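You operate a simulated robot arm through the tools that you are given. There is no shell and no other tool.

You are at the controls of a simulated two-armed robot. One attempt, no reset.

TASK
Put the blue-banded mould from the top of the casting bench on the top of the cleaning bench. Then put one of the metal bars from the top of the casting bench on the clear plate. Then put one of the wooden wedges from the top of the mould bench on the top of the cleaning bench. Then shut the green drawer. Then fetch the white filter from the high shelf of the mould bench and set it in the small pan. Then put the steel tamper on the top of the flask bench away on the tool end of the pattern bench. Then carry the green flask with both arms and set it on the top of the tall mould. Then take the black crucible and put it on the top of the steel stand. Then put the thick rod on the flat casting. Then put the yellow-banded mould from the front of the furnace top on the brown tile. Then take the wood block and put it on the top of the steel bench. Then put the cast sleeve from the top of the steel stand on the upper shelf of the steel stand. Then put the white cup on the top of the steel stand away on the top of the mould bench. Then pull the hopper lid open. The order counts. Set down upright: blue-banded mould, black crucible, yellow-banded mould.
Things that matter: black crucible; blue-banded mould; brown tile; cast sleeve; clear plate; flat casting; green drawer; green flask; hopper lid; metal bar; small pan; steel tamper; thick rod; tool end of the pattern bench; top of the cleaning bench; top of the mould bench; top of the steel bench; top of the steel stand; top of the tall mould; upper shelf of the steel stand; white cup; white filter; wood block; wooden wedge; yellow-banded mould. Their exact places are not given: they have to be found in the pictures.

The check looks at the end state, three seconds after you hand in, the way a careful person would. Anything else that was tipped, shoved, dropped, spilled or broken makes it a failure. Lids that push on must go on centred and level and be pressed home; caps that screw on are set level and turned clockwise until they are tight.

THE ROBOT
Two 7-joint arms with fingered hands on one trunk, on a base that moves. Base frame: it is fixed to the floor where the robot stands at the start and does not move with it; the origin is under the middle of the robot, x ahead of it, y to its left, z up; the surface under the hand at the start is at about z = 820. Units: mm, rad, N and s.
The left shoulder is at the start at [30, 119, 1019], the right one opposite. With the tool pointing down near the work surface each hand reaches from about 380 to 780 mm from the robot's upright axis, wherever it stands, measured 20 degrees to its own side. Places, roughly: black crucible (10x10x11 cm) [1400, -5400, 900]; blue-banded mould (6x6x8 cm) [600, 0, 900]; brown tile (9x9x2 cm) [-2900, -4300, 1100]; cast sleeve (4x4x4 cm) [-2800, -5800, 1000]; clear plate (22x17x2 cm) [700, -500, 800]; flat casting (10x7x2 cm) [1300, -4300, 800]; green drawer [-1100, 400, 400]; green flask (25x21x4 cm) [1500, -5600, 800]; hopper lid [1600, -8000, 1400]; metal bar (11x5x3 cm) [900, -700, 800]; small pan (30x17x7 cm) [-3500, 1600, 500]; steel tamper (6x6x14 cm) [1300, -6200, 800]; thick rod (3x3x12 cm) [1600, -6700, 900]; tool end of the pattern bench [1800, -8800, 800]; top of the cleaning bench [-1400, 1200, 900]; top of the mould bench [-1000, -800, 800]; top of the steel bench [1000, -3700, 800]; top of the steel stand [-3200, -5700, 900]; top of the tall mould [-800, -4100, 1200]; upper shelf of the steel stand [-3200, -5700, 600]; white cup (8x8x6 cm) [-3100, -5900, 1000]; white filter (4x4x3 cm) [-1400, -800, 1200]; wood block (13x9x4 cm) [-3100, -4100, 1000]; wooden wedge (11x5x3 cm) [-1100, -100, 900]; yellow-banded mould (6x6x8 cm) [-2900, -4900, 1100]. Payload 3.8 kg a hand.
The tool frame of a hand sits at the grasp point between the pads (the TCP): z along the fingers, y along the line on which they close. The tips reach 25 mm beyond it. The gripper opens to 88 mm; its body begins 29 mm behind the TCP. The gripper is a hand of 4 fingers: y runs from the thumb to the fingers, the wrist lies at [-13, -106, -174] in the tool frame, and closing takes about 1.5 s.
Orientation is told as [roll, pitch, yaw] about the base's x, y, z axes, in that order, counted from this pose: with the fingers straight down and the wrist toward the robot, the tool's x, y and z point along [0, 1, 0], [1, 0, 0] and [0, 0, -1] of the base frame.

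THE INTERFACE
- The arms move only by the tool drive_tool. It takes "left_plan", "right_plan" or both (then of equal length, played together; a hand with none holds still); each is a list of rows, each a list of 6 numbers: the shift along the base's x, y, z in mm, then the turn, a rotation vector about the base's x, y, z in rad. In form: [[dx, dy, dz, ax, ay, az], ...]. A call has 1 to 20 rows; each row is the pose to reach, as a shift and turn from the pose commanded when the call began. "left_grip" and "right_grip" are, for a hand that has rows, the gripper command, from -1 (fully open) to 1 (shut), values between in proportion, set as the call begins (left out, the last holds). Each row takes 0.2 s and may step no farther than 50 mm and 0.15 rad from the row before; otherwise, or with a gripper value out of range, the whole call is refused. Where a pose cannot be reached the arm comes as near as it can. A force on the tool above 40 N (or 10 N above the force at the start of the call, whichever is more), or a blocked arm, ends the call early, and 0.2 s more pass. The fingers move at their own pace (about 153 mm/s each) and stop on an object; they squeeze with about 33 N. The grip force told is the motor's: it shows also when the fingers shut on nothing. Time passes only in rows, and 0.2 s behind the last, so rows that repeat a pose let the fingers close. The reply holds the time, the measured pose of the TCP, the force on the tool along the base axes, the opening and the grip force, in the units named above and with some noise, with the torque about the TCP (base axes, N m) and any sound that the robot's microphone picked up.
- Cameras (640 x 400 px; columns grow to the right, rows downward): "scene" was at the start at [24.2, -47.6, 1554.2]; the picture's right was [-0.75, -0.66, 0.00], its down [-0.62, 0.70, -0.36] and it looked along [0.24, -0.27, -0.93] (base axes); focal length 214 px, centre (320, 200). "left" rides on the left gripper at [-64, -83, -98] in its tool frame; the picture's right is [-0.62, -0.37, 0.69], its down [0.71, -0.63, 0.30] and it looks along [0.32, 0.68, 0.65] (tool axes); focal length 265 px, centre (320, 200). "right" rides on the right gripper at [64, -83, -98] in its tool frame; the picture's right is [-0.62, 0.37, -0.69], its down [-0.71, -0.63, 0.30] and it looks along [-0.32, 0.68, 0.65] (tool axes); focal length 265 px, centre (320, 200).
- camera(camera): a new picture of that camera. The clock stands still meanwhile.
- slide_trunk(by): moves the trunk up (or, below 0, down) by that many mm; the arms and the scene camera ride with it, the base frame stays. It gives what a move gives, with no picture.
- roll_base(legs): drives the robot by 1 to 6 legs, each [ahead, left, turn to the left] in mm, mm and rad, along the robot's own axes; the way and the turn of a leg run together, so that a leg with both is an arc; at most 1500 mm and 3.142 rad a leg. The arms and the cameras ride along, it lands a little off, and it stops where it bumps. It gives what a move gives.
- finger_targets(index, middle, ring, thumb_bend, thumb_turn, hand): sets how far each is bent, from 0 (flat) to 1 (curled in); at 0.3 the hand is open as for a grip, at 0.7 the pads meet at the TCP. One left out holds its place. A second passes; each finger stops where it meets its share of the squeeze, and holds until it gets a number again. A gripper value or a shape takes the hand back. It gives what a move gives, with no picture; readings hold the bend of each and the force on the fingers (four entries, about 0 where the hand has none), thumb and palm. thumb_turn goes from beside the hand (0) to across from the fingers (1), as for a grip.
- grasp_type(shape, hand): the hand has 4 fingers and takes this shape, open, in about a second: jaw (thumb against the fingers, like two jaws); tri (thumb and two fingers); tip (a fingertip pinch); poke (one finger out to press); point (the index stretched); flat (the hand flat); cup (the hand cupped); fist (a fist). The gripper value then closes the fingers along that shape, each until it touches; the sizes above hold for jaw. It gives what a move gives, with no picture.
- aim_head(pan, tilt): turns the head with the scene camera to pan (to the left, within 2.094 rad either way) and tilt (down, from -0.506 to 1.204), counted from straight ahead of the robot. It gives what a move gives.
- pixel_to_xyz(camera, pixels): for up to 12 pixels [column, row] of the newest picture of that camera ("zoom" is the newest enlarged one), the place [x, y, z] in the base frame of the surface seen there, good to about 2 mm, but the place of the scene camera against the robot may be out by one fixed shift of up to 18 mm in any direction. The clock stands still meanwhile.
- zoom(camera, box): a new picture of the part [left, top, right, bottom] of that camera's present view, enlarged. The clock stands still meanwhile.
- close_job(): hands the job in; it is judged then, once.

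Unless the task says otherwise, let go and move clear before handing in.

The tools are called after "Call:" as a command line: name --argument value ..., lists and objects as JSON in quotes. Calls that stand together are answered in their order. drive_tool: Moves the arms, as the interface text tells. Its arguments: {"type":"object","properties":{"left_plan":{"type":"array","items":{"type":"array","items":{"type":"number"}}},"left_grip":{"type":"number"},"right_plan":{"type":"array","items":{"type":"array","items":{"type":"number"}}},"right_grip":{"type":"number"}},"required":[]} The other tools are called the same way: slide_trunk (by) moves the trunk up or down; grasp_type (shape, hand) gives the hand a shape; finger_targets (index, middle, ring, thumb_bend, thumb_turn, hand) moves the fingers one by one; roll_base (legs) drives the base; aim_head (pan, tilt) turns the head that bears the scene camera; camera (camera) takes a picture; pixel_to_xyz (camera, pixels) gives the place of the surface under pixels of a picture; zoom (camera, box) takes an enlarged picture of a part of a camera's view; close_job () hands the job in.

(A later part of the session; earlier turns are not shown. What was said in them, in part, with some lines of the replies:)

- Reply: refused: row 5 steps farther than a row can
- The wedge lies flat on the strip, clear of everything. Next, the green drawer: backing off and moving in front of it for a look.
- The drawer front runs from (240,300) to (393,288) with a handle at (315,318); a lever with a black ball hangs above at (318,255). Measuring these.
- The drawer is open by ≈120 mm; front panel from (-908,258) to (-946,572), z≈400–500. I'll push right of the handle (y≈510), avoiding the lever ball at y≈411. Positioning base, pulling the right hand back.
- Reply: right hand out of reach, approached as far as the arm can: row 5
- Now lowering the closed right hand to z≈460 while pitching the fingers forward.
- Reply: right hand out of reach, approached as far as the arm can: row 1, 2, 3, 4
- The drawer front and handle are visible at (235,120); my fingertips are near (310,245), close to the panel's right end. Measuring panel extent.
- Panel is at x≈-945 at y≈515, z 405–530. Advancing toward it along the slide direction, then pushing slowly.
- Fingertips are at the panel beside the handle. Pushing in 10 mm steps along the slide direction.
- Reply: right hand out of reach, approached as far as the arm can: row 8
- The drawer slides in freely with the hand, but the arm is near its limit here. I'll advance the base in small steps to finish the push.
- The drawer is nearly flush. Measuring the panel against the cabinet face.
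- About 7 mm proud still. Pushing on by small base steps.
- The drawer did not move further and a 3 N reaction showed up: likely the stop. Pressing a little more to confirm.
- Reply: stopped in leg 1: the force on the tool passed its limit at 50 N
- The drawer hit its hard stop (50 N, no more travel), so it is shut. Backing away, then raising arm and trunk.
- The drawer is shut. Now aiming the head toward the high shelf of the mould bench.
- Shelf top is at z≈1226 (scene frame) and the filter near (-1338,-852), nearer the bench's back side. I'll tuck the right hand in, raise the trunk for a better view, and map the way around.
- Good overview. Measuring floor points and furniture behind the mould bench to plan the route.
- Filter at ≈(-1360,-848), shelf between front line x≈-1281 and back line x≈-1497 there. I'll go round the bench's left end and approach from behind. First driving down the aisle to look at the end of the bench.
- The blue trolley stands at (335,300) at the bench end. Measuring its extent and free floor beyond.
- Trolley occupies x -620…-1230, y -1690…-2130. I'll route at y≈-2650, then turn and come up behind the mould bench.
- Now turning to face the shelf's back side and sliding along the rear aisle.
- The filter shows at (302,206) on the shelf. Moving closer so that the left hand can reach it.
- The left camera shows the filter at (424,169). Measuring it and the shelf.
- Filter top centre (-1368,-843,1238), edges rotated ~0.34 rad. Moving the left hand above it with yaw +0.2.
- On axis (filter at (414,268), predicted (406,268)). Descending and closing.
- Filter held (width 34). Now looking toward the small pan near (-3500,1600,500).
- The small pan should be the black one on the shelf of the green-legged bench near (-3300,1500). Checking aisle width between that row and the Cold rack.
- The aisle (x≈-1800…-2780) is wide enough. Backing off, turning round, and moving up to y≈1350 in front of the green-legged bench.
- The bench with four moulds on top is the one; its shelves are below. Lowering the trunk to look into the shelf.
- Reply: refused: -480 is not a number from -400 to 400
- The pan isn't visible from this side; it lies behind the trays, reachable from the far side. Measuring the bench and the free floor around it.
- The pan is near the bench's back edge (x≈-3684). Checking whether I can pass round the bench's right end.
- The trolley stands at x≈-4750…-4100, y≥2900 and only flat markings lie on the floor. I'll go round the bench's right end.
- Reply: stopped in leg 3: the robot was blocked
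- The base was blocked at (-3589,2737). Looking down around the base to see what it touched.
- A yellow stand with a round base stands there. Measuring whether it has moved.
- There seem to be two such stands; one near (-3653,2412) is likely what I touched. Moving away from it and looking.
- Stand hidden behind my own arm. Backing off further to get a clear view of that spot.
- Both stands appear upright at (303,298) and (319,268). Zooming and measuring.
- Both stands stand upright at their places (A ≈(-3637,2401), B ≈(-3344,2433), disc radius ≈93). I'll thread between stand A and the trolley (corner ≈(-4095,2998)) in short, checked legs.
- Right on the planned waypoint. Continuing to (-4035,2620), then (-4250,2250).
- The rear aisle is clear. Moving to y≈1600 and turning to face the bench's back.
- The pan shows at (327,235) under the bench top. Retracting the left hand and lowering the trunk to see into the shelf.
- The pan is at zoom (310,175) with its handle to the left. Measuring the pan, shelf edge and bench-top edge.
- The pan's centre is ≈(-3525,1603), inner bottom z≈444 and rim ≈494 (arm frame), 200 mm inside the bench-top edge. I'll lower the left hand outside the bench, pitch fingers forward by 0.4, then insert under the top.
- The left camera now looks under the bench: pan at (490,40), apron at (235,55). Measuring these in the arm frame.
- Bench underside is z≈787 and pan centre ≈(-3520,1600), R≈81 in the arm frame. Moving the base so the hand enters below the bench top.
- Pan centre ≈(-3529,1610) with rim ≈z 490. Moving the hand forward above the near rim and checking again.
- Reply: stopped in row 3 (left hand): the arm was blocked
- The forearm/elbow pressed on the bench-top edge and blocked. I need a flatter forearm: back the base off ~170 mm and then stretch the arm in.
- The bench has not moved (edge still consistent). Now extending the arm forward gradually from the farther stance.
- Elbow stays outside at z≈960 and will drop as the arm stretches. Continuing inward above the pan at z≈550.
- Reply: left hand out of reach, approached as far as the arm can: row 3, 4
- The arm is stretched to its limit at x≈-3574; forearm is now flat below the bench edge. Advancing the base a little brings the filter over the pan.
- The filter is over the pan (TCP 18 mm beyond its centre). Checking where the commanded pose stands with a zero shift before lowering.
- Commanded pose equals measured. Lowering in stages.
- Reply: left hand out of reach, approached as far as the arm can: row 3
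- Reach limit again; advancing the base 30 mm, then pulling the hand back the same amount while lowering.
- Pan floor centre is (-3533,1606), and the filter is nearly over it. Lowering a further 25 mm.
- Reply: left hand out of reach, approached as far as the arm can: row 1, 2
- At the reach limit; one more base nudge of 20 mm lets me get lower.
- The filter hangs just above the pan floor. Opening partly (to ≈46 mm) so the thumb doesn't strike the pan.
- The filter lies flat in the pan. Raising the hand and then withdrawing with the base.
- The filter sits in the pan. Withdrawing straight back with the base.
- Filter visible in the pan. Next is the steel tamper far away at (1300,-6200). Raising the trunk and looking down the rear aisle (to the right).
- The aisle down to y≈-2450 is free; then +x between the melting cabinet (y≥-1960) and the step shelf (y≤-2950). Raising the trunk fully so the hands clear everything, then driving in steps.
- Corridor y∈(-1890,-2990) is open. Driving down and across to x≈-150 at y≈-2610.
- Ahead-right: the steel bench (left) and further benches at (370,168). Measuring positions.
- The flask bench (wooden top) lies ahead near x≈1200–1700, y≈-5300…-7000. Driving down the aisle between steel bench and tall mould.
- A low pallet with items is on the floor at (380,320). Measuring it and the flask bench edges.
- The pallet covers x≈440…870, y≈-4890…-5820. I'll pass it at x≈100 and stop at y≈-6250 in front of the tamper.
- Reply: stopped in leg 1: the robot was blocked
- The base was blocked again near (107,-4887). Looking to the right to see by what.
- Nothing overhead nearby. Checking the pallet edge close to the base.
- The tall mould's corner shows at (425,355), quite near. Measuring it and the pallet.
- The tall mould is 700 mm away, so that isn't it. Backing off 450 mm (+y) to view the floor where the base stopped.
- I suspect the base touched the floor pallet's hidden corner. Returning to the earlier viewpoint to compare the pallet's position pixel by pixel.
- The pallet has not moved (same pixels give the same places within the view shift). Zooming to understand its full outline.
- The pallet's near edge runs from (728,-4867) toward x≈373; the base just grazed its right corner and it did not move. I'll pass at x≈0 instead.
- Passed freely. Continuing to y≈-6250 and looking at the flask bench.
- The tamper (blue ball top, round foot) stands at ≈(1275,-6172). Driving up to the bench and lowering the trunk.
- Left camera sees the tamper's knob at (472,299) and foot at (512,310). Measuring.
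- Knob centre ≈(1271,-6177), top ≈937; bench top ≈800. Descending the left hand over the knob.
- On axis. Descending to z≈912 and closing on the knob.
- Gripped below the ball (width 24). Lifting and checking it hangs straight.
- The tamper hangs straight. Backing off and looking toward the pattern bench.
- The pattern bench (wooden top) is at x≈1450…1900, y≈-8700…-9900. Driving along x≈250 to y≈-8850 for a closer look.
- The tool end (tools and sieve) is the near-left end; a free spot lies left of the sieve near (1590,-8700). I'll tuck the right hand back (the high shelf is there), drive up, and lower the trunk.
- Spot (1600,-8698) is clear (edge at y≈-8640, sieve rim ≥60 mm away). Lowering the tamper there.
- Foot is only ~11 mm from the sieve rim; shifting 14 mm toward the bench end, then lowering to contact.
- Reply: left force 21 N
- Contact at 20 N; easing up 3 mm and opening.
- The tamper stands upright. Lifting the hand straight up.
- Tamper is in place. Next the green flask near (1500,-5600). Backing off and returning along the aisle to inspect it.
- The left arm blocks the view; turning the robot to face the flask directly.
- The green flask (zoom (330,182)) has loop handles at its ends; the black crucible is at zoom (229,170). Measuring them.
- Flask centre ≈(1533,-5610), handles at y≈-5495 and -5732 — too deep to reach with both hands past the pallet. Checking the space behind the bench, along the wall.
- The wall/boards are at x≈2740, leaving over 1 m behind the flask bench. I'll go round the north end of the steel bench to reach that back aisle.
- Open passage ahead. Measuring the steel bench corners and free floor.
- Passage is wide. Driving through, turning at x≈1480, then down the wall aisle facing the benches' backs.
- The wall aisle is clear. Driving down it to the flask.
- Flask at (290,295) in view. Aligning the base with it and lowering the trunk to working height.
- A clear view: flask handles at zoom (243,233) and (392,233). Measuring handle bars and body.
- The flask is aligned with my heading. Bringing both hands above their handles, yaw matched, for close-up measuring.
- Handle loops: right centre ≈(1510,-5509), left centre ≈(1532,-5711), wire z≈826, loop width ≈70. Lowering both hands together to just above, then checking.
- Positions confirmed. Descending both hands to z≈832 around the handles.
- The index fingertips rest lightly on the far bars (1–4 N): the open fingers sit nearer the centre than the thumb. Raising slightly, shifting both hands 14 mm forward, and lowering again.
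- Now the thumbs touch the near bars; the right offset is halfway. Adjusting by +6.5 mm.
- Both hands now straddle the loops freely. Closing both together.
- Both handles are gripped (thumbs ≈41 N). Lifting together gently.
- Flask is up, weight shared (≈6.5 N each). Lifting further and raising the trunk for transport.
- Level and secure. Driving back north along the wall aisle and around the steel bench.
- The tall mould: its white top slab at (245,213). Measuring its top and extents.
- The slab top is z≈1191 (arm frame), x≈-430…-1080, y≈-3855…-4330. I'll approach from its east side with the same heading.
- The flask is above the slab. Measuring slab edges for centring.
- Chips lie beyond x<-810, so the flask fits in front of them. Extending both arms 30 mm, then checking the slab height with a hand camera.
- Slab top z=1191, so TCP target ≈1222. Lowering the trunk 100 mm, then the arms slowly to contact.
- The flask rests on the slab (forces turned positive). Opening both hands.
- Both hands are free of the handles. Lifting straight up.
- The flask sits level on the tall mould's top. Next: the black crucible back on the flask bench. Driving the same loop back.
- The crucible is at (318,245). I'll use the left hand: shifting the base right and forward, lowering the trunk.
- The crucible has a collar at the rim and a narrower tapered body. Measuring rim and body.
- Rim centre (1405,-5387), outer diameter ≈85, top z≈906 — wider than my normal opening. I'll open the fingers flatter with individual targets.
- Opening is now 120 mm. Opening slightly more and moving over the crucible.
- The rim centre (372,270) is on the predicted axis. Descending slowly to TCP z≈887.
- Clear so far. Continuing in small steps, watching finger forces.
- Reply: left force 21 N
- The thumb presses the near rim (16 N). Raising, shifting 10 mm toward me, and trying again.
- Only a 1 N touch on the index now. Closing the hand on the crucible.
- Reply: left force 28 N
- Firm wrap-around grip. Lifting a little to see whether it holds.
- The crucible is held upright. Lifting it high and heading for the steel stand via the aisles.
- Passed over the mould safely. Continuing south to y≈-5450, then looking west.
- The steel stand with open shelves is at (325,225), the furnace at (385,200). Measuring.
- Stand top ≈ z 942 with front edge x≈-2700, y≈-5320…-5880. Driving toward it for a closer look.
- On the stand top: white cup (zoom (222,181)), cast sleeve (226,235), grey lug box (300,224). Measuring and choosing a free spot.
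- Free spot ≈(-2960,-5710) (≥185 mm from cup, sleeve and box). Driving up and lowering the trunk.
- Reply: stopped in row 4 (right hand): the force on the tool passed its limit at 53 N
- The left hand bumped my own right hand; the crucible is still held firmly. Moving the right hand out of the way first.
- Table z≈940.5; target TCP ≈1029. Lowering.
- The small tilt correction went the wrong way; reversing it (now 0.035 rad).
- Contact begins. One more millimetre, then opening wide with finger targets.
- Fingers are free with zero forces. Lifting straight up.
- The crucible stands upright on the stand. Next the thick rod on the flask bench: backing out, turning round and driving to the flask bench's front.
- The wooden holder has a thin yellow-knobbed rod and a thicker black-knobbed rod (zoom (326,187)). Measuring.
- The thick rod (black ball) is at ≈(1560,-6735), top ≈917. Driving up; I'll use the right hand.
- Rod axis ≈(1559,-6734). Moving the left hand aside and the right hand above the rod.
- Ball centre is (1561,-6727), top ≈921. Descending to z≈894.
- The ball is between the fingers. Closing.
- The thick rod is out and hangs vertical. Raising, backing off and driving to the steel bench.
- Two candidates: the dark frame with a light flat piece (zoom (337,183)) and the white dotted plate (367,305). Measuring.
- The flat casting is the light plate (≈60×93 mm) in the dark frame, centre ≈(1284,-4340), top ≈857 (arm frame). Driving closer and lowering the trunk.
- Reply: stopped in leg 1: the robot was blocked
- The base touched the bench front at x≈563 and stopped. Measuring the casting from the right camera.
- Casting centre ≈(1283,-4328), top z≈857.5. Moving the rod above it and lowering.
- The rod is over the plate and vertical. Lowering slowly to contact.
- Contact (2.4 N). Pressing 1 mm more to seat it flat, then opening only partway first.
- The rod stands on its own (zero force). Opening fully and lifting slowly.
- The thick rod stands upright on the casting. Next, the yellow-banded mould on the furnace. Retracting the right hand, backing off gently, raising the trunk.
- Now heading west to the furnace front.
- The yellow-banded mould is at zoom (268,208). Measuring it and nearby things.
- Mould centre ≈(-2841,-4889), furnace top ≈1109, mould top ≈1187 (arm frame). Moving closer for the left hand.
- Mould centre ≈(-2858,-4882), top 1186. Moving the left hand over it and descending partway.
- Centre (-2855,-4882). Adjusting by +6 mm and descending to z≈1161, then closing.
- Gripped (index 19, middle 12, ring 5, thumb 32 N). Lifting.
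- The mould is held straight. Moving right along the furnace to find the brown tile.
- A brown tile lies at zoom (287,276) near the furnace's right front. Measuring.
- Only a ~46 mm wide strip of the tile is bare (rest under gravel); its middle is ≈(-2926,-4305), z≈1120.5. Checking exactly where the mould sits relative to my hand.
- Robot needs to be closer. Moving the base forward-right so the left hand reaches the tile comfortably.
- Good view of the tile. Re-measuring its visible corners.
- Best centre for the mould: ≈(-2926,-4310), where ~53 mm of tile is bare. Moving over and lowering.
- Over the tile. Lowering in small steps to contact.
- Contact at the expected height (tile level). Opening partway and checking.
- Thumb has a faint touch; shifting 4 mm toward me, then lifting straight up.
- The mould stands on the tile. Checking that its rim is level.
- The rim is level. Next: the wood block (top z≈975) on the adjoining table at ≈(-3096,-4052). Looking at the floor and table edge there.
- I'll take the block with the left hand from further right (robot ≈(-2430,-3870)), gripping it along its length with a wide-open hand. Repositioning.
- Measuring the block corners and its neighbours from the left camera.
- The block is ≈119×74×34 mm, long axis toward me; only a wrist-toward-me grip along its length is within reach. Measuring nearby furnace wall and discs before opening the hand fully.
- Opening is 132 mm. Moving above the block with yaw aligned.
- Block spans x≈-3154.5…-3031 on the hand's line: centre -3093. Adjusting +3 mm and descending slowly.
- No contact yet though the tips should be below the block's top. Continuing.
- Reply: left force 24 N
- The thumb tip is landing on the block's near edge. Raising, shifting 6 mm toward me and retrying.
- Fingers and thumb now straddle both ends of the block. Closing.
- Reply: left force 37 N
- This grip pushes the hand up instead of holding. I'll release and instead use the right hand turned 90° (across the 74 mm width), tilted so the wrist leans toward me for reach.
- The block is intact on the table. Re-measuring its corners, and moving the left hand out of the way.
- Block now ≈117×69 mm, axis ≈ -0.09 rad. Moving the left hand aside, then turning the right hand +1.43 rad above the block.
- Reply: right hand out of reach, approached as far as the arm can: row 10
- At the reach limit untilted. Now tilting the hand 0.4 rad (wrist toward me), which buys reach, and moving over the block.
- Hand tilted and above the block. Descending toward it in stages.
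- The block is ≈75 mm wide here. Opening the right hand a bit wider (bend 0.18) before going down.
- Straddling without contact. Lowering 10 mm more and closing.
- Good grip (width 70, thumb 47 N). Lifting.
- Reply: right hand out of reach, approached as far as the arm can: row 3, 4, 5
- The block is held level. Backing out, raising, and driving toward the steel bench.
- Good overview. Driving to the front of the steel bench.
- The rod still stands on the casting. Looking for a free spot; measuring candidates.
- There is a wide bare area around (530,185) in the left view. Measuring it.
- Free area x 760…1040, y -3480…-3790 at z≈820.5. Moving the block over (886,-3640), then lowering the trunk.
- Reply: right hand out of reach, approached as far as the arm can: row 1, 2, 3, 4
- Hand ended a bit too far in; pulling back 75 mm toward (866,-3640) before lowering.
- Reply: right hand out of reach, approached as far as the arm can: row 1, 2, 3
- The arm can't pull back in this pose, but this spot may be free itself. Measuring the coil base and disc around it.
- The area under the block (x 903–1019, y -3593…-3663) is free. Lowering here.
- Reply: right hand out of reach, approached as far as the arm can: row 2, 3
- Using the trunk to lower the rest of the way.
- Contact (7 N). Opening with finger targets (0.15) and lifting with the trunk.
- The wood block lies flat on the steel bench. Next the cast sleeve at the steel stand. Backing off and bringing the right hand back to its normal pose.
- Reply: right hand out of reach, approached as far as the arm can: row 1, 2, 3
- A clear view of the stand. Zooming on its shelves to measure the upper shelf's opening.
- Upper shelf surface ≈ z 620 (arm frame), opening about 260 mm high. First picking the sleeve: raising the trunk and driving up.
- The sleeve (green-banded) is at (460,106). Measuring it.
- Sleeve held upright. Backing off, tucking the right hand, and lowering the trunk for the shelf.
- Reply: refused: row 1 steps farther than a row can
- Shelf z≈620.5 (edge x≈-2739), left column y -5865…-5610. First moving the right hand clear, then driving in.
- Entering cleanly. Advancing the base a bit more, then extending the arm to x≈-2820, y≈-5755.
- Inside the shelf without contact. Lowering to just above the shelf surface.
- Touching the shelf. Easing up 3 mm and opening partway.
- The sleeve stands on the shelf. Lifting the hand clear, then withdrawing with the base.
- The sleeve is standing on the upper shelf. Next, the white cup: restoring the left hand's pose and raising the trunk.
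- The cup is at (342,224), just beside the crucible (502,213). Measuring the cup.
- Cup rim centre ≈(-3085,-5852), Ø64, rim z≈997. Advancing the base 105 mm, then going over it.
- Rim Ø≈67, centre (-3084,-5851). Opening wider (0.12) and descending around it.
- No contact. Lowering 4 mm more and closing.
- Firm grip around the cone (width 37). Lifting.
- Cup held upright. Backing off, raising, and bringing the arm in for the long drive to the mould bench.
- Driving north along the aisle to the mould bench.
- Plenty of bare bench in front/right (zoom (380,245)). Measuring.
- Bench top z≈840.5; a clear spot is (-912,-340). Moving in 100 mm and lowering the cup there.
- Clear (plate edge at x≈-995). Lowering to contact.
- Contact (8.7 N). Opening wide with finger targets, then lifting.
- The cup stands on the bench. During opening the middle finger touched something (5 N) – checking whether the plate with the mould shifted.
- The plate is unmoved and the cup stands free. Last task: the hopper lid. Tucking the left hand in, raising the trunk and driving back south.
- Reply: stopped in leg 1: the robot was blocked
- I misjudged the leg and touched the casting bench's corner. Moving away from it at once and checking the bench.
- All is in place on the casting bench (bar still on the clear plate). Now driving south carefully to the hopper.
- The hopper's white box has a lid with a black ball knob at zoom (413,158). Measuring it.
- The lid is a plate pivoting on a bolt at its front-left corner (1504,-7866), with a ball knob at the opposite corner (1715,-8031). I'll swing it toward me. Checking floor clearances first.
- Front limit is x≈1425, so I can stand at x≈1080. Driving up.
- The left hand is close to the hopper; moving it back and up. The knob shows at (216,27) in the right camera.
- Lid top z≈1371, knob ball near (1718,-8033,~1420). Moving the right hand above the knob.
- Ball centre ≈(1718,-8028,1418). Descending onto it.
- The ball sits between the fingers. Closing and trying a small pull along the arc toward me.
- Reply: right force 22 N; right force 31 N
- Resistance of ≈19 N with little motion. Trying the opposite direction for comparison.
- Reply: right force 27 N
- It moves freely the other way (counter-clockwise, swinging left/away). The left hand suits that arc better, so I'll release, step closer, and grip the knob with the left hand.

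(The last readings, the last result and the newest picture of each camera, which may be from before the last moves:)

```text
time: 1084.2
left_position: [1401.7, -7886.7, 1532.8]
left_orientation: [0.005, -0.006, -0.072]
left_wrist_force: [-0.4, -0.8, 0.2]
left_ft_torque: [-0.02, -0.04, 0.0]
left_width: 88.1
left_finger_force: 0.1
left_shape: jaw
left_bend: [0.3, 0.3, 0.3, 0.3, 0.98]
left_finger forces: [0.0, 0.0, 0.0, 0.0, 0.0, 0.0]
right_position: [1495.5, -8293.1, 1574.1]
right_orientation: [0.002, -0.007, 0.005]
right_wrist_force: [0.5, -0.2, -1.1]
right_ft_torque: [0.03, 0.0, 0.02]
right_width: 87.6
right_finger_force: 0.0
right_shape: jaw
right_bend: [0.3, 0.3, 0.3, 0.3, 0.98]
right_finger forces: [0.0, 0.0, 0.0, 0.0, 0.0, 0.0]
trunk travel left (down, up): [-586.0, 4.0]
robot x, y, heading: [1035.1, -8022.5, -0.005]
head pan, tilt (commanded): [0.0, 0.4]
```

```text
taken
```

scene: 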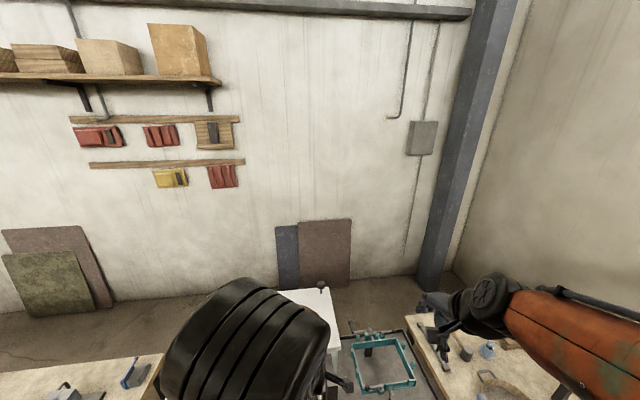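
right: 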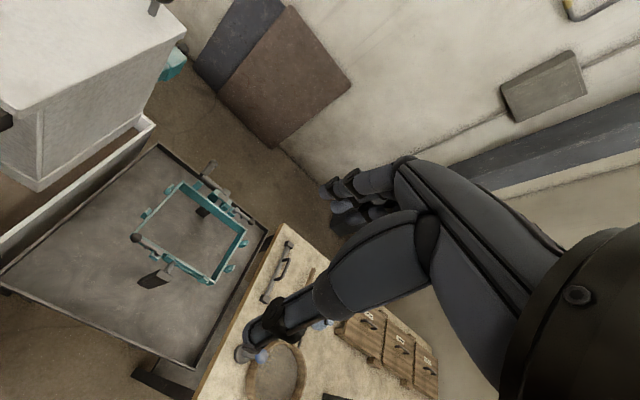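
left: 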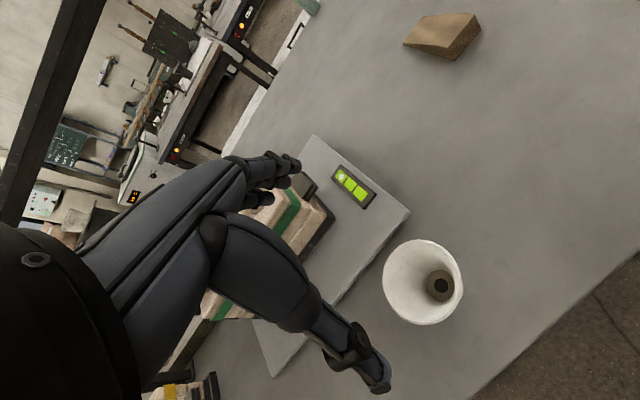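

Now stepping the base to about (1125,-7950) and bringing the left hand over the knob.

Call:
roll_base --legs '[[85, 65, 0]]'

Call:
drive_tool --left_plan '[[35, -30, 0, 0, 0, 0], [70, -60, 0, 0, 0, 0], [105, -90, 0, 0, 0, 0], [140, -120, 0, 0, 0, 0.02], [175, -150, 0, 0, 0, 0.04], [205, -175, 0, 0, 0, 0.07]]' --left_grip -1

Call:
camera --camera "left"

```text
time: 1085.3
left_position: [1488.7, -7822.0, 1532.7]
left_orientation: [0.004, -0.009, -0.072]
left_wrist_force: [0.3, 0.5, -0.1]
left_ft_torque: [0.05, 0.0, 0.03]
left_width: 87.9
left_finger_force: 0.0
left_shape: jaw
left_bend: [0.3, 0.3, 0.3, 0.3, 0.98]
left_finger forces: [0.0, 0.0, 0.0, 0.1, 0.0, 0.0]
right_position: [1581.5, -8228.2, 1573.4]
right_orientation: [0.003, -0.005, 0.003]
right_wrist_force: [-0.5, 1.2, 0.6]
right_ft_torque: [0.01, -0.03, -0.01]
right_width: 87.8
right_finger_force: 0.0
right_shape: jaw
right_bend: [0.3, 0.3, 0.3, 0.3, 0.98]
right_finger forces: [0.0, 0.0, 0.1, 0.1, 0.0, 0.0]
trunk travel left (down, up): [-586.0, 4.0]
robot x, y, heading: [1115.9, -7956.5, -0.007]
head pan, tilt (commanded): [0.0, 0.4]
```

```text
time: 1086.7
left_position: [1696.7, -7996.5, 1530.6]
left_orientation: [0.002, -0.005, 0.001]
left_wrist_force: [0.2, 0.1, 0.4]
left_ft_torque: [0.02, 0.01, 0.02]
left_width: 88.1
left_finger_force: 0.1
left_shape: jaw
left_bend: [0.3, 0.3, 0.3, 0.3, 0.98]
left_finger forces: [0.1, 0.1, 0.0, 0.0, 0.1, 0.0]
right_position: [1585.8, -8225.5, 1573.2]
right_orientation: [0.001, -0.007, 0.004]
right_wrist_force: [-0.1, 1.0, 0.0]
right_ft_torque: [-0.01, 0.02, -0.01]
right_width: 87.7
right_finger_force: 0.1
right_shape: jaw
right_bend: [0.3, 0.3, 0.3, 0.3, 0.98]
right_finger forces: [0.0, 0.0, 0.0, 0.0, 0.0, 0.0]
trunk travel left (down, up): [-586.0, 4.0]
robot x, y, heading: [1115.6, -7955.3, -0.003]
head pan, tilt (commanded): [0.0, 0.4]
```

```text
taken
```

left: 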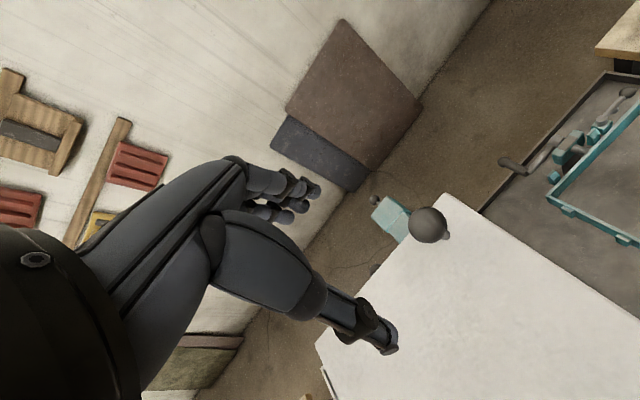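

The knob is at (428,224) in the left camera. Measuring it and the lid.

Call:
pixel_to_xyz --camera "left" --pixels '[[428, 222], [412, 222], [443, 228], [430, 207], [425, 240], [450, 200], [318, 345], [450, 260], [400, 240]]'

```text
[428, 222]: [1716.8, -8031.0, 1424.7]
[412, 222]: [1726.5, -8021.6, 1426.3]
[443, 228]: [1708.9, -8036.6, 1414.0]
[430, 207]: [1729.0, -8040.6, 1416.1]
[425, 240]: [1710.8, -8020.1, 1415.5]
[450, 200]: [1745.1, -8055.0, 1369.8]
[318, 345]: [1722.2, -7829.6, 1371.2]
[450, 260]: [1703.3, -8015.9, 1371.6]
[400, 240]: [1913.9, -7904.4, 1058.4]
```

The lid appears back at its closed position. Looking more closely at the lid's mechanism before trying again.

Call:
zoom --camera "left" --box '[300, 170, 640, 400]'

Call:
aim_head --pan 0.0 --tilt 0.8

Call:
camera --camera "scene"

```text
1.74 times, centred on (470, 285) of left
```

zoom: 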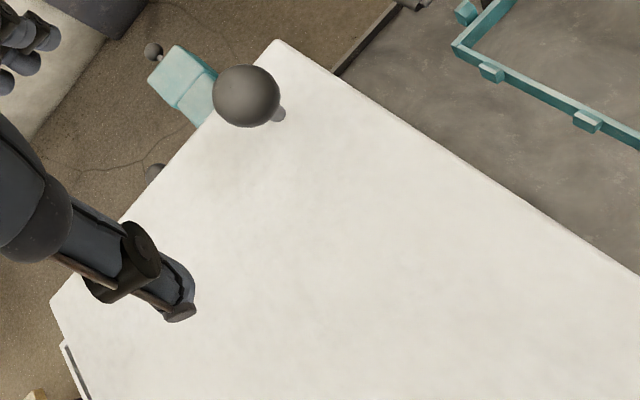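

```text
time: 1087.6
left_position: [1694.8, -7994.6, 1532.5]
left_orientation: [-0.001, -0.008, -0.001]
left_wrist_force: [-0.5, 0.1, 0.2]
left_ft_torque: [0.02, 0.0, 0.0]
left_width: 88.0
left_finger_force: 0.0
left_shape: jaw
left_bend: [0.3, 0.3, 0.3, 0.3, 0.98]
left_finger forces: [0.0, 0.0, 0.1, 0.0, 0.0, 0.1]
right_position: [1583.9, -8225.8, 1574.0]
right_orientation: [0.0, -0.005, 0.004]
right_wrist_force: [1.2, -0.8, 0.2]
right_ft_torque: [0.03, -0.02, -0.04]
right_width: 87.7
right_finger_force: 0.0
right_shape: jaw
right_bend: [0.3, 0.3, 0.3, 0.3, 0.98]
right_finger forces: [0.0, 0.0, 0.1, 0.0, 0.0, 0.0]
trunk travel left (down, up): [-586.0, 4.0]
robot x, y, heading: [1120.8, -7955.3, -0.007]
head pan, tilt (commanded): [0.0, 0.799]
```

```text
taken
```

scene: 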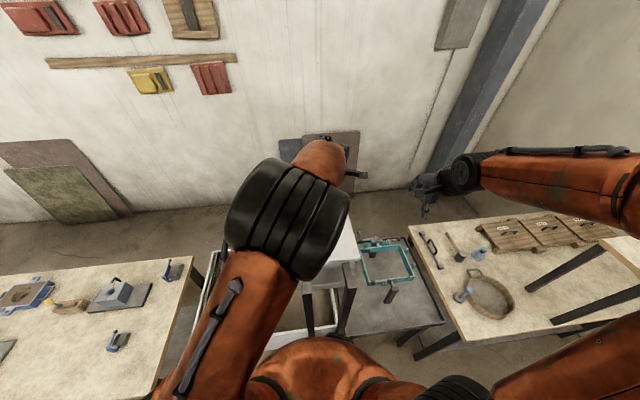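

Call:
zoom --camera "left" --box '[295, 300, 395, 400]'

Call:
pixel_to_xyz --camera "left" --pixels '[[322, 345], [330, 375], [340, 390], [345, 398], [326, 370], [360, 390], [336, 380]]'

```text
4.00 times, centred on (345, 350) of left
```

zoom: 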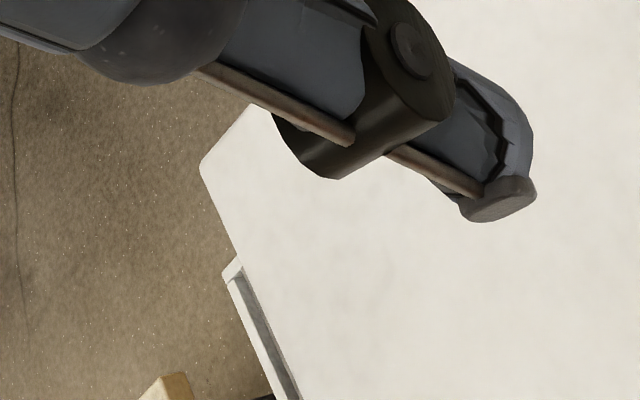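

```text
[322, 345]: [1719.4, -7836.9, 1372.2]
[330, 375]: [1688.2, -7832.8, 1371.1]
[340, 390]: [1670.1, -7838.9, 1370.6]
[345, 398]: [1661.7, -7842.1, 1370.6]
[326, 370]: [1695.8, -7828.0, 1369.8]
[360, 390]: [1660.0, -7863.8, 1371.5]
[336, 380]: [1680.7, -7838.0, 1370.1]
```

Testing again, now with the left hand: gripping the knob and pulling further along the arc toward me, watching whether the lid follows.

Call:
drive_tool --left_plan '[[12, -18, -20, 0, 0, 0], [24, -34, -50, 0, 0, 0], [24, -34, -85, 0, 0, 0], [24, -34, -110, 0, 0, 0], [24, -34, -121, 0, 0, 0]]'

Call:
drive_tool --left_plan '[[0, 0, 0, 0, 0, 0], [0, 0, 0, 0, 0, 0], [0, 0, 0, 0, 0, 0], [0, 0, 0, 0, 0, 0], [0, 0, 0, 0, 0, 0], [0, 0, 0, 0, 0, 0], [0, 0, 0, 0, 0, 0]]' --left_grip 1

Call:
camera --camera "left"

```text
time: 1088.8
left_position: [1718.5, -8028.5, 1411.5]
left_orientation: [0.002, -0.005, -0.001]
left_wrist_force: [0.4, -0.1, 0.2]
left_ft_torque: [0.0, 0.0, 0.0]
left_width: 88.0
left_finger_force: 0.1
left_shape: jaw
left_bend: [0.3, 0.3, 0.3, 0.3, 0.98]
left_finger forces: [0.1, 0.0, 0.1, 0.1, 0.0, 0.0]
right_position: [1583.9, -8227.7, 1573.3]
right_orientation: [0.0, -0.005, 0.003]
right_wrist_force: [0.1, 0.2, 0.1]
right_ft_torque: [0.01, -0.04, 0.01]
right_width: 87.8
right_finger_force: 0.1
right_shape: jaw
right_bend: [0.3, 0.3, 0.3, 0.3, 0.98]
right_finger forces: [0.0, 0.0, 0.0, 0.0, 0.0, 0.0]
trunk travel left (down, up): [-586.0, 4.0]
robot x, y, heading: [1121.3, -7958.1, -0.003]
head pan, tilt (commanded): [0.0, 0.799]
```

```text
time: 1090.4
left_position: [1718.5, -8026.8, 1408.0]
left_orientation: [0.003, -0.003, -0.002]
left_wrist_force: [-5.9, 4.0, -22.3]
left_ft_torque: [0.03, -0.03, 0.04]
left_width: 15.1
left_finger_force: 32.8
left_shape: jaw
left_bend: [0.75, 0.72, 0.66, 0.77, 1.0]
left_finger forces: [16.4, 7.5, 0.0, 0.0, 33.2, 0.0]
right_position: [1584.8, -8224.4, 1572.7]
right_orientation: [0.0, -0.005, 0.002]
right_wrist_force: [0.0, 0.8, 0.8]
right_ft_torque: [-0.01, 0.01, -0.02]
right_width: 87.6
right_finger_force: 0.0
right_shape: jaw
right_bend: [0.3, 0.3, 0.3, 0.3, 0.98]
right_finger forces: [0.0, 0.1, 0.1, 0.1, 0.0, 0.0]
trunk travel left (down, up): [-586.0, 4.0]
robot x, y, heading: [1119.7, -7954.4, -0.004]
head pan, tilt (commanded): [0.0, 0.799]
```

```text
taken
```

left: 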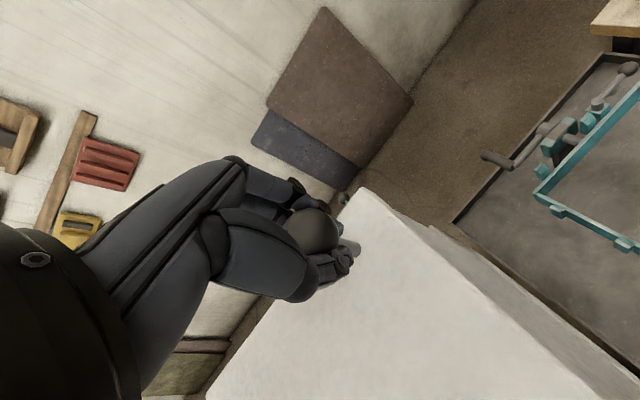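

Gripped on the stem. Pulling clockwise along the arc in ~11 mm steps.

Call:
drive_tool --left_plan '[[-3.4, -4.2, 0, 0, 0, 0], [-6.8, -8.5, 0, 0, 0, 0], [-10.3, -12.6, 0, 0, 0, 0], [-13.8, -16.7, 0, 0, 0, 0], [-17.4, -20.6, 0, 0, 0, 0], [-21, -24.6, 0, 0, 0, 0]]'

Call:
camera --camera "left"

```text
time: 1091.5
left_position: [1712.8, -8031.5, 1408.2]
left_orientation: [0.016, -0.002, 0.02]
left_wrist_force: [15.6, 18.8, -9.1]
left_ft_torque: [0.23, -0.2, 0.22]
left_width: 15.4
left_finger_force: 32.8
left_shape: jaw
left_bend: [0.75, 0.63, 0.66, 0.78, 1.0]
left_finger forces: [20.6, 19.9, 0.0, 0.1, 24.8, 0.0]
right_position: [1590.5, -8223.8, 1573.7]
right_orientation: [0.001, -0.003, 0.009]
right_wrist_force: [-0.4, -0.3, 0.1]
right_ft_torque: [0.02, -0.01, 0.0]
right_width: 87.6
right_finger_force: 0.1
right_shape: jaw
right_bend: [0.3, 0.3, 0.3, 0.3, 0.98]
right_finger forces: [0.0, 0.1, 0.0, 0.1, 0.0, 0.0]
trunk travel left (down, up): [-586.0, 4.0]
robot x, y, heading: [1119.0, -7956.2, -0.004]
head pan, tilt (commanded): [0.0, 0.799]
stopped in row 5 (left hand): the force on the tool passed its limit at 41 N (the readings are from after the stop); the commanded pose is now the measured one
```

```text
taken
```

left: 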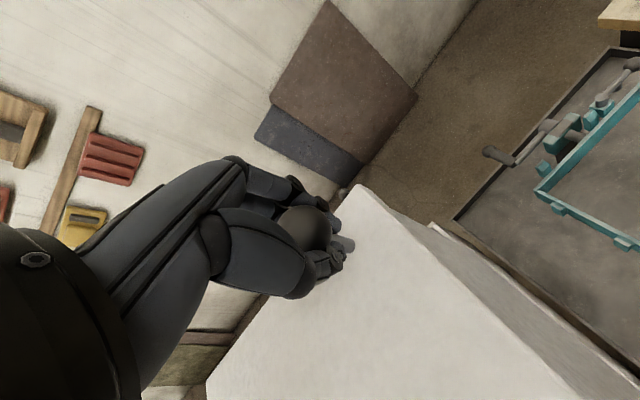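

Clockwise is a hard stop. Now moving counter-clockwise along the arc with the grip on the knob.

Call:
drive_tool --left_plan '[[6, 7, 0, 0, 0, 0], [12.4, 14.2, 0, 0, 0, 0], [18, 23, 0, 0, 0, 0], [23.8, 32.3, 0, 0, 0, 0], [29, 42, 0, 0, 0, 0], [33.7, 51.4, 0, 0, 0, 0]]'

Call:
camera --camera "left"

```text
time: 1092.9
left_position: [1742.5, -7986.3, 1408.4]
left_orientation: [0.009, -0.001, 0.01]
left_wrist_force: [-1.0, -0.5, -24.3]
left_ft_torque: [-0.05, 0.11, 0.14]
left_width: 14.2
left_finger_force: 32.0
left_shape: jaw
left_bend: [0.75, 0.72, 0.66, 0.78, 1.0]
left_finger forces: [20.7, 10.2, 0.0, 0.0, 30.1, 0.0]
right_position: [1588.8, -8224.7, 1572.1]
right_orientation: [0.001, -0.003, 0.005]
right_wrist_force: [-0.2, -0.2, -0.2]
right_ft_torque: [0.02, -0.01, -0.02]
right_width: 87.4
right_finger_force: 0.0
right_shape: jaw
right_bend: [0.3, 0.3, 0.3, 0.3, 0.98]
right_finger forces: [0.1, 0.0, 0.0, 0.0, 0.0, 0.0]
trunk travel left (down, up): [-586.0, 4.0]
robot x, y, heading: [1118.9, -7957.9, -0.0]
head pan, tilt (commanded): [0.0, 0.799]
```

```text
taken
```

left: 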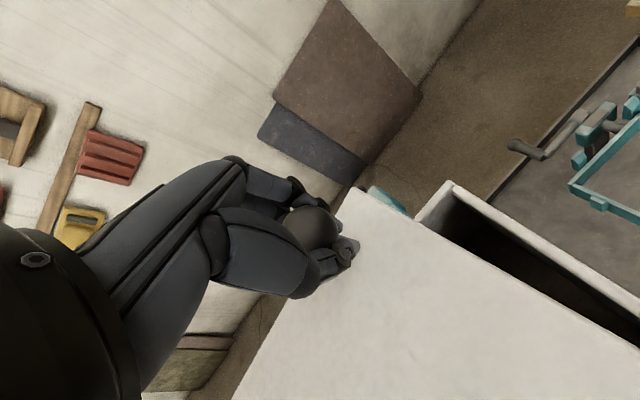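

The lid is opening – the hopper's inside shows at right. Continuing along the arc.

Call:
drive_tool --left_plan '[[4.3, 9.8, 0, 0, 0, 0], [8.3, 19.7, 0, 0, 0, 0], [11.9, 29.8, 0, 0, 0, 0], [15.1, 40, 0, 0, 0, 0], [17.8, 50.4, 0, 0, 0, 0], [20.2, 60.9, 0, 0, 0, 0], [22.1, 71.4, 0, 0, 0, 0], [23.6, 82, 0, 0, 0, 0], [24.7, 92.7, 0, 0, 0, 0], [25.3, 103.4, 0, 0, 0, 0], [25.5, 114, 0, 0, 0, 0], [25.3, 124.8, 0, 0, 0, 0], [24.7, 135.5, 0, 0, 0, 0], [23.6, 146.2, 0, 0, 0, 0]]'

Call:
camera --camera "left"

```text
time: 1095.9
left_position: [1769.9, -7841.7, 1407.7]
left_orientation: [0.008, -0.002, 0.01]
left_wrist_force: [8.0, -2.0, -26.0]
left_ft_torque: [0.14, 0.03, 0.54]
left_width: 13.8
left_finger_force: 33.1
left_shape: jaw
left_bend: [0.75, 0.72, 0.66, 0.78, 0.93]
left_finger forces: [24.0, 12.2, 0.1, 0.0, 33.2, 0.0]
right_position: [1590.5, -8224.3, 1571.6]
right_orientation: [0.003, -0.002, 0.006]
right_wrist_force: [0.2, 0.0, 1.5]
right_ft_torque: [0.04, 0.02, 0.0]
right_width: 87.6
right_finger_force: 0.1
right_shape: jaw
right_bend: [0.3, 0.3, 0.3, 0.3, 0.98]
right_finger forces: [0.0, 0.0, 0.0, 0.1, 0.0, 0.1]
trunk travel left (down, up): [-586.0, 4.0]
robot x, y, heading: [1119.0, -7958.9, -0.002]
head pan, tilt (commanded): [0.0, 0.799]
```

```text
taken
```

left: 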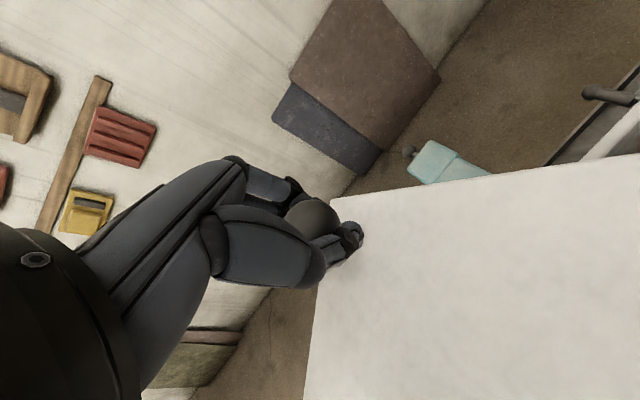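

Swinging well. Continuing the arc to about 90° of rotation.

Call:
drive_tool --left_plan '[[-0.3, 10.8, 0, 0, 0, 0], [-1.5, 21.5, 0, 0, 0, 0], [-3.6, 32, 0, 0, 0, 0], [-6.6, 42.5, 0, 0, 0, 0], [-9.7, 52.8, 0, 0, 0, 0], [-13.4, 63, 0, 0, 0, 0], [-17.4, 73, 0, 0, 0, 0], [-21.8, 82.9, 0, 0, 0, 0], [-26.6, 92.6, 0, 0, 0, 0], [-31.8, 102.1, 0, 0, 0, 0], [-37.4, 111.3, 0, 0, 0, 0], [-43.3, 120.3, 0, 0, 0, 0], [-49.5, 129.1, 0, 0, 0, 0], [-56.1, 137.7, 0, 0, 0, 0]]'

Call:
camera --camera "left"

Call:
camera --camera "scene"

```text
time: 1098.9
left_position: [1713.5, -7699.0, 1406.8]
left_orientation: [0.006, -0.004, 0.011]
left_wrist_force: [18.8, 9.7, -20.4]
left_ft_torque: [0.32, 0.07, 0.91]
left_width: 13.2
left_finger_force: 33.0
left_shape: jaw
left_bend: [0.75, 0.73, 0.66, 0.81, 0.89]
left_finger forces: [27.6, 19.9, 0.1, 0.0, 34.9, 0.0]
right_position: [1590.8, -8220.3, 1572.0]
right_orientation: [0.0, -0.002, 0.007]
right_wrist_force: [0.4, -0.2, -0.5]
right_ft_torque: [0.0, 0.02, 0.01]
right_width: 87.6
right_finger_force: 0.1
right_shape: jaw
right_bend: [0.3, 0.3, 0.3, 0.3, 0.98]
right_finger forces: [0.0, 0.0, 0.0, 0.0, 0.0, 0.0]
trunk travel left (down, up): [-586.0, 4.0]
robot x, y, heading: [1119.8, -7955.4, -0.002]
head pan, tilt (commanded): [0.0, 0.799]
```

```text
taken
```

left: 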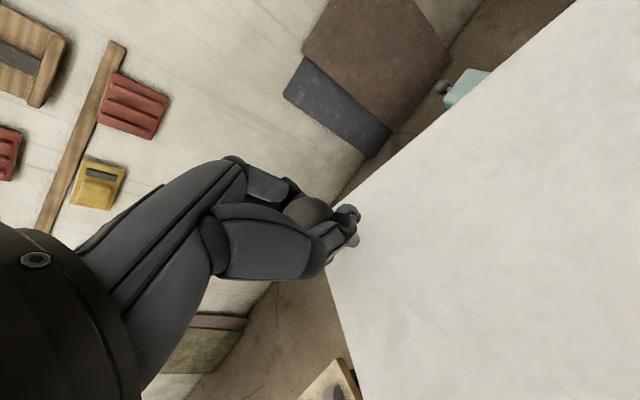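

```text
taken
```

scene: 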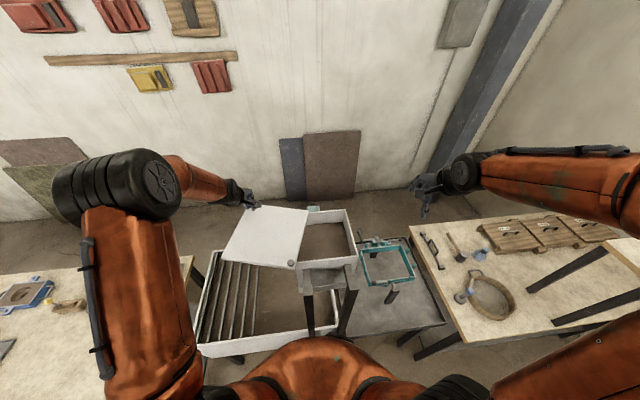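

The lid has swung about 75° and the hopper is visibly open. Measuring the actual pivot to continue smoothly.

Call:
pixel_to_xyz --camera "scene" --pixels '[[290, 263], [225, 255], [307, 210], [255, 207], [330, 240], [346, 215], [300, 220]]'

```text
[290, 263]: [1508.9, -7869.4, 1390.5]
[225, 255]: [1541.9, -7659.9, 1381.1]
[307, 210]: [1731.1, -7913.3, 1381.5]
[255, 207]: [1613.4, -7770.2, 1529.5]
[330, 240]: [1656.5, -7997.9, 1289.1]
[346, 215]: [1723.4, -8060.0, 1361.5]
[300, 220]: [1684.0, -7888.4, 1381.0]
```

Continuing the swing a bit more with a corrected centre and letting the wrist turn along.

Call:
drive_tool --left_plan '[[2, 6, 0, 0, 0, 0.06], [-6, 15.5, 0, 0, 0, 0.12], [-13.5, 23.7, 0, 0, 0, 0.18], [-21.3, 31.6, 0, 0, 0, 0.24], [-29.5, 39.2, 0, 0, 0, 0.3], [-37.9, 46.5, 0, 0, 0, 0.36], [-46.6, 53.3, 0, 0, 0, 0.42], [-55.6, 59.9, 0, 0, 0, 0.48]]'

Call:
camera --camera "scene"

```text
time: 1100.7
left_position: [1654.2, -7642.8, 1408.0]
left_orientation: [0.01, 0.0, 0.491]
left_wrist_force: [0.1, -1.8, -33.3]
left_ft_torque: [0.1, 0.33, 0.25]
left_width: 13.7
left_finger_force: 33.0
left_shape: jaw
left_bend: [0.75, 0.72, 0.66, 0.81, 0.91]
left_finger forces: [19.9, 14.0, 0.1, 0.0, 35.5, 0.1]
right_position: [1588.4, -8222.4, 1573.0]
right_orientation: [0.0, -0.004, 0.004]
right_wrist_force: [0.4, 0.6, -0.4]
right_ft_torque: [-0.04, -0.02, -0.03]
right_width: 87.6
right_finger_force: 0.0
right_shape: jaw
right_bend: [0.3, 0.3, 0.3, 0.3, 0.98]
right_finger forces: [0.0, 0.0, 0.0, 0.0, 0.0, 0.1]
trunk travel left (down, up): [-586.0, 4.0]
robot x, y, heading: [1121.1, -7954.4, -0.008]
head pan, tilt (commanded): [0.0, 0.799]
```

```text
taken
```

scene: 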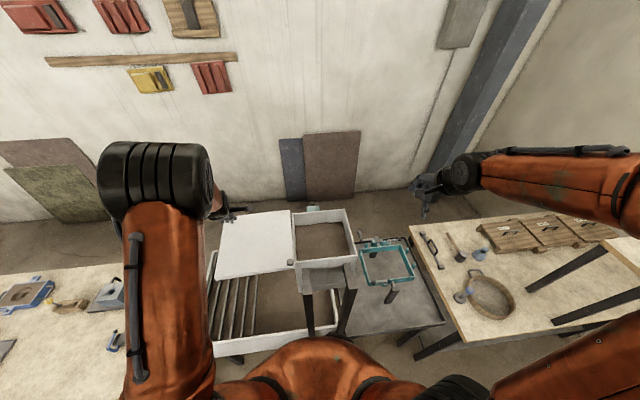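

The hopper opening is fully uncovered (≈90°). Pulling a little further to be sure it is fully open.

Call:
drive_tool --left_plan '[[-9, 6, 0, 0, 0, 0.05], [-18.7, 12, 0, 0, 0, 0.1], [-28, 17.5, 0, 0, 0, 0.15], [-38.3, 22.5, 0, 0, 0, 0.2]]'

Call:
camera --camera "scene"

```text
time: 1101.7
left_position: [1623.8, -7627.6, 1406.7]
left_orientation: [0.008, -0.001, 0.665]
left_wrist_force: [12.4, 1.9, -24.5]
left_ft_torque: [0.08, 0.19, 0.2]
left_width: 14.0
left_finger_force: 33.1
left_shape: jaw
left_bend: [0.75, 0.73, 0.66, 0.81, 0.92]
left_finger forces: [23.5, 12.5, 0.1, 0.1, 32.0, 0.0]
right_position: [1589.7, -8224.7, 1571.8]
right_orientation: [0.002, -0.001, 0.004]
right_wrist_force: [-0.2, -0.2, 0.1]
right_ft_torque: [0.0, -0.01, 0.03]
right_width: 87.7
right_finger_force: 0.1
right_shape: jaw
right_bend: [0.3, 0.3, 0.3, 0.3, 0.98]
right_finger forces: [0.0, 0.0, 0.0, 0.0, 0.0, 0.0]
trunk travel left (down, up): [-586.0, 4.0]
robot x, y, heading: [1118.0, -7953.0, -0.003]
head pan, tilt (commanded): [0.0, 0.799]
stopped in row 4 (left hand): the force on the tool passed its limit at 44 N (the readings are from after the stop); the commanded pose is now the measured one
```

```text
taken
```

scene: 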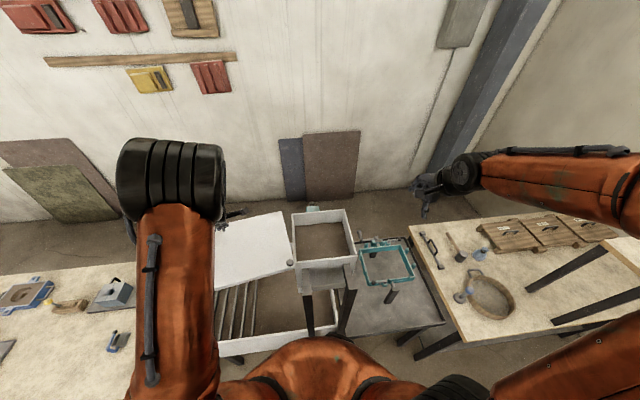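

The lid hit its end stop (44 N): fully open. Releasing the knob and lifting away.

Call:
drive_tool --left_plan '[[0, 0, 0, 0, 0, 0], [0, 0, 0, 0, 0, 0], [0, 0, 0, 0, 0, 0], [0, 0, 0, 0, 0, 0], [0, 0, 0, 0, 0, 0]]' --left_grip -1

Call:
drive_tool --left_plan '[[0, 0, 20, 0, 0, 0], [0, 0, 60, 0, 0, 0], [0, 0, 100, 0, 0, 0], [-30, 10, 120, 0, 0, 0], [-60, 20, 130, 0, 0, 0], [-95, 30, 135, 0, 0, 0]]'

Call:
camera --camera "scene"

Call:
camera --camera "left"

```text
time: 1102.9
left_position: [1619.1, -7626.5, 1410.8]
left_orientation: [0.005, -0.008, 0.667]
left_wrist_force: [0.3, -0.6, 0.3]
left_ft_torque: [0.02, 0.0, 0.03]
left_width: 87.7
left_finger_force: 0.0
left_shape: jaw
left_bend: [0.3, 0.3, 0.3, 0.3, 0.98]
left_finger forces: [0.0, 0.0, 0.1, 0.0, 0.1, 0.1]
right_position: [1583.3, -8224.9, 1573.3]
right_orientation: [0.002, -0.005, 0.004]
right_wrist_force: [-0.1, -0.2, -0.7]
right_ft_torque: [-0.04, 0.0, -0.02]
right_width: 87.4
right_finger_force: 0.1
right_shape: jaw
right_bend: [0.3, 0.3, 0.3, 0.3, 0.98]
right_finger forces: [0.0, 0.0, 0.0, 0.1, 0.0, 0.1]
trunk travel left (down, up): [-586.0, 4.0]
robot x, y, heading: [1120.4, -7953.3, -0.0]
head pan, tilt (commanded): [0.0, 0.799]
```

```text
time: 1104.3
left_position: [1521.4, -7594.4, 1546.4]
left_orientation: [0.007, -0.007, 0.666]
left_wrist_force: [-0.7, -0.5, -0.3]
left_ft_torque: [-0.04, -0.02, 0.0]
left_width: 87.7
left_finger_force: 0.1
left_shape: jaw
left_bend: [0.3, 0.3, 0.3, 0.3, 0.98]
left_finger forces: [0.0, 0.0, 0.0, 0.0, 0.1, 0.0]
right_position: [1582.8, -8224.8, 1573.3]
right_orientation: [0.001, -0.006, 0.006]
right_wrist_force: [0.3, 0.3, 0.0]
right_ft_torque: [0.0, -0.03, -0.01]
right_width: 87.8
right_finger_force: 0.1
right_shape: jaw
right_bend: [0.3, 0.3, 0.3, 0.3, 0.98]
right_finger forces: [0.1, 0.1, 0.0, 0.0, 0.0, 0.1]
trunk travel left (down, up): [-586.0, 4.0]
robot x, y, heading: [1120.1, -7954.6, -0.001]
head pan, tilt (commanded): [0.0, 0.799]
```

```text
taken
```

scene: 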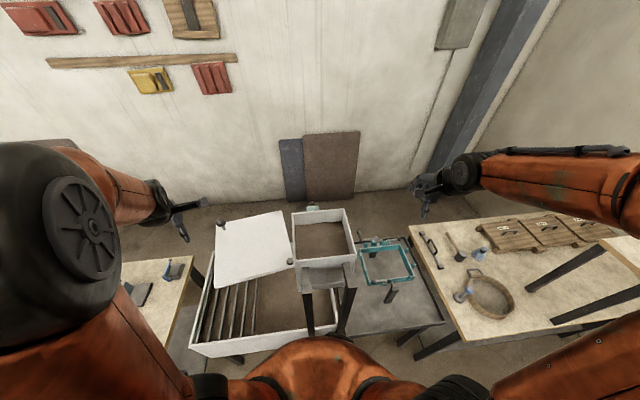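

```text
taken
```

left: 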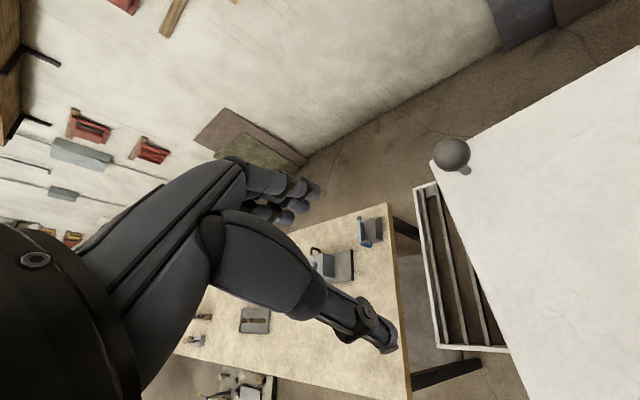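

The lid stays open. A quick check on the tamper standing at (462,295), then I'll back away.

Call:
zoom --camera "scene" --box '[420, 240, 530, 330]'

Call:
roll_base --legs '[[-500, 0, 0]]'

Call:
aim_head --pan 0.2 --tilt 0.5

Call:
camera --camera "scene"

```text
4.44 times, centred on (475, 285) of scene
```

zoom: 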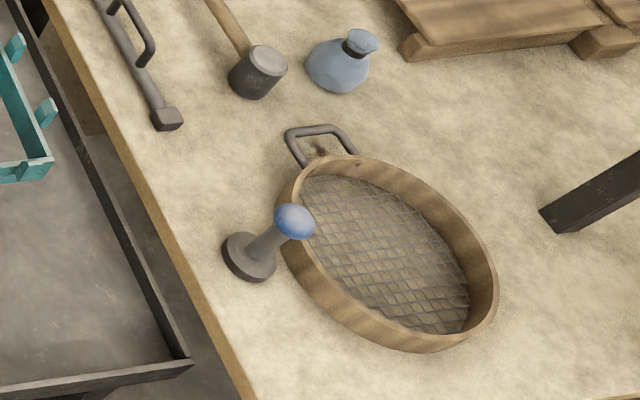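

```text
time: 1107.3
left_position: [1019.4, -7593.3, 1546.2]
left_orientation: [0.006, -0.008, 0.671]
left_wrist_force: [-0.3, 0.0, -0.3]
left_ft_torque: [0.01, 0.0, 0.0]
left_width: 87.7
left_finger_force: 0.1
left_shape: jaw
left_bend: [0.3, 0.3, 0.3, 0.3, 0.98]
left_finger forces: [0.0, 0.1, 0.1, 0.1, 0.0, 0.0]
right_position: [1083.5, -8222.3, 1573.3]
right_orientation: [0.001, -0.004, 0.008]
right_wrist_force: [-0.2, 0.1, 1.3]
right_ft_torque: [-0.02, -0.02, 0.0]
right_width: 87.6
right_finger_force: 0.1
right_shape: jaw
right_bend: [0.3, 0.3, 0.3, 0.3, 0.98]
right_finger forces: [0.0, 0.0, 0.0, 0.0, 0.1, 0.1]
trunk travel left (down, up): [-586.0, 4.0]
robot x, y, heading: [613.6, -7954.5, -0.003]
head pan, tilt (commanded): [0.0, 0.799]
```

```text
time: 1108.1
left_position: [1015.5, -7592.1, 1545.9]
left_orientation: [0.005, -0.007, 0.672]
left_wrist_force: [-0.2, 0.3, -0.4]
left_ft_torque: [-0.05, 0.02, 0.01]
left_width: 88.0
left_finger_force: 0.1
left_shape: jaw
left_bend: [0.3, 0.3, 0.3, 0.3, 0.98]
left_finger forces: [0.0, 0.0, 0.0, 0.0, 0.0, 0.0]
right_position: [1079.6, -8221.4, 1573.5]
right_orientation: [0.002, -0.007, 0.009]
right_wrist_force: [0.2, 0.4, 0.0]
right_ft_torque: [0.03, -0.01, -0.01]
right_width: 87.7
right_finger_force: 0.1
right_shape: jaw
right_bend: [0.3, 0.3, 0.3, 0.3, 0.98]
right_finger forces: [0.0, 0.1, 0.0, 0.1, 0.0, 0.0]
trunk travel left (down, up): [-586.0, 4.0]
robot x, y, heading: [611.9, -7951.7, 0.001]
head pan, tilt (commanded): [0.201, 0.499]
```

```text
taken
```

scene: 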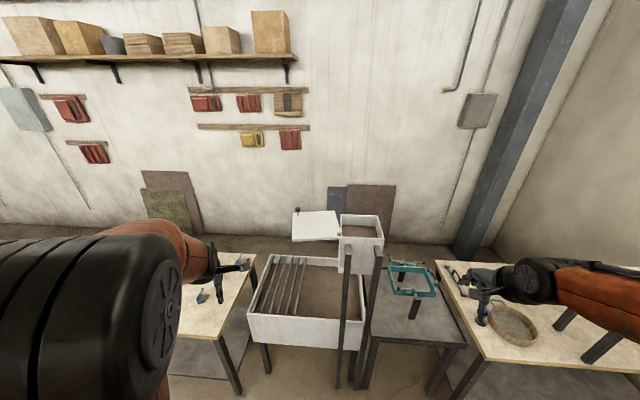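

The lid is open, both hands are empty and clear, and every placed object looked right when I last saw it. Handing in.

Call:
close_job

```text
The job is handed in.
```

I did all 14 steps in the order given and handed the job in. I saw each object in place right after setting it down. I didn't go back round to check everything before handing in.

| Step | Result |
|---|---|
| Blue-banded mould | Upright on the cleaning bench |
| Metal bar | On the clear plate; seen there again near the end |
| Wooden wedge | Flat on the front of the cleaning bench |
| Green drawer | Shut, pushed to its hard stop |
| White filter | In the small pan |
| Steel tamper | Standing on the tool end of the pattern bench |
| Green flask | Carried with both arms; level on the tall mould |
| Black crucible | Upright on the steel stand |
| Thick rod | Standing on end on the flat casting, so it is the least stable item |
| Yellow-banded mould | Upright on the brown tile, which is partly under gravel |
| Wood block | On the steel bench |
| Cast sleeve | On the upper shelf of the steel stand |
| White cup | On the mould bench |
| Hopper lid | Swung fully open to its end stop |

I bumped or touched other things along the way:
- **Stand by the pan bench:** the base stopped against one of the two yellow stands there. It stayed upright, but I couldn't rule out a nudge of about 20 mm.
- **Floor pallet by the flask bench:** the base was stopped hard near its corner. From the same viewpoint afterwards, it had not moved.
- **Pan bench:** my forearm pressed on the edge of the bench top. It had not moved.
- **Steel bench:** the base touched its front while I was bringing in the rod. I didn't check whether the bench itself shifted.
- **Casting bench:** the base hit its corner near the end. Everything on it still looked in place.
- **Plate on the mould bench:** one finger pressed its edge at about 5 N when I let go of the cup. It showed no clear movement.
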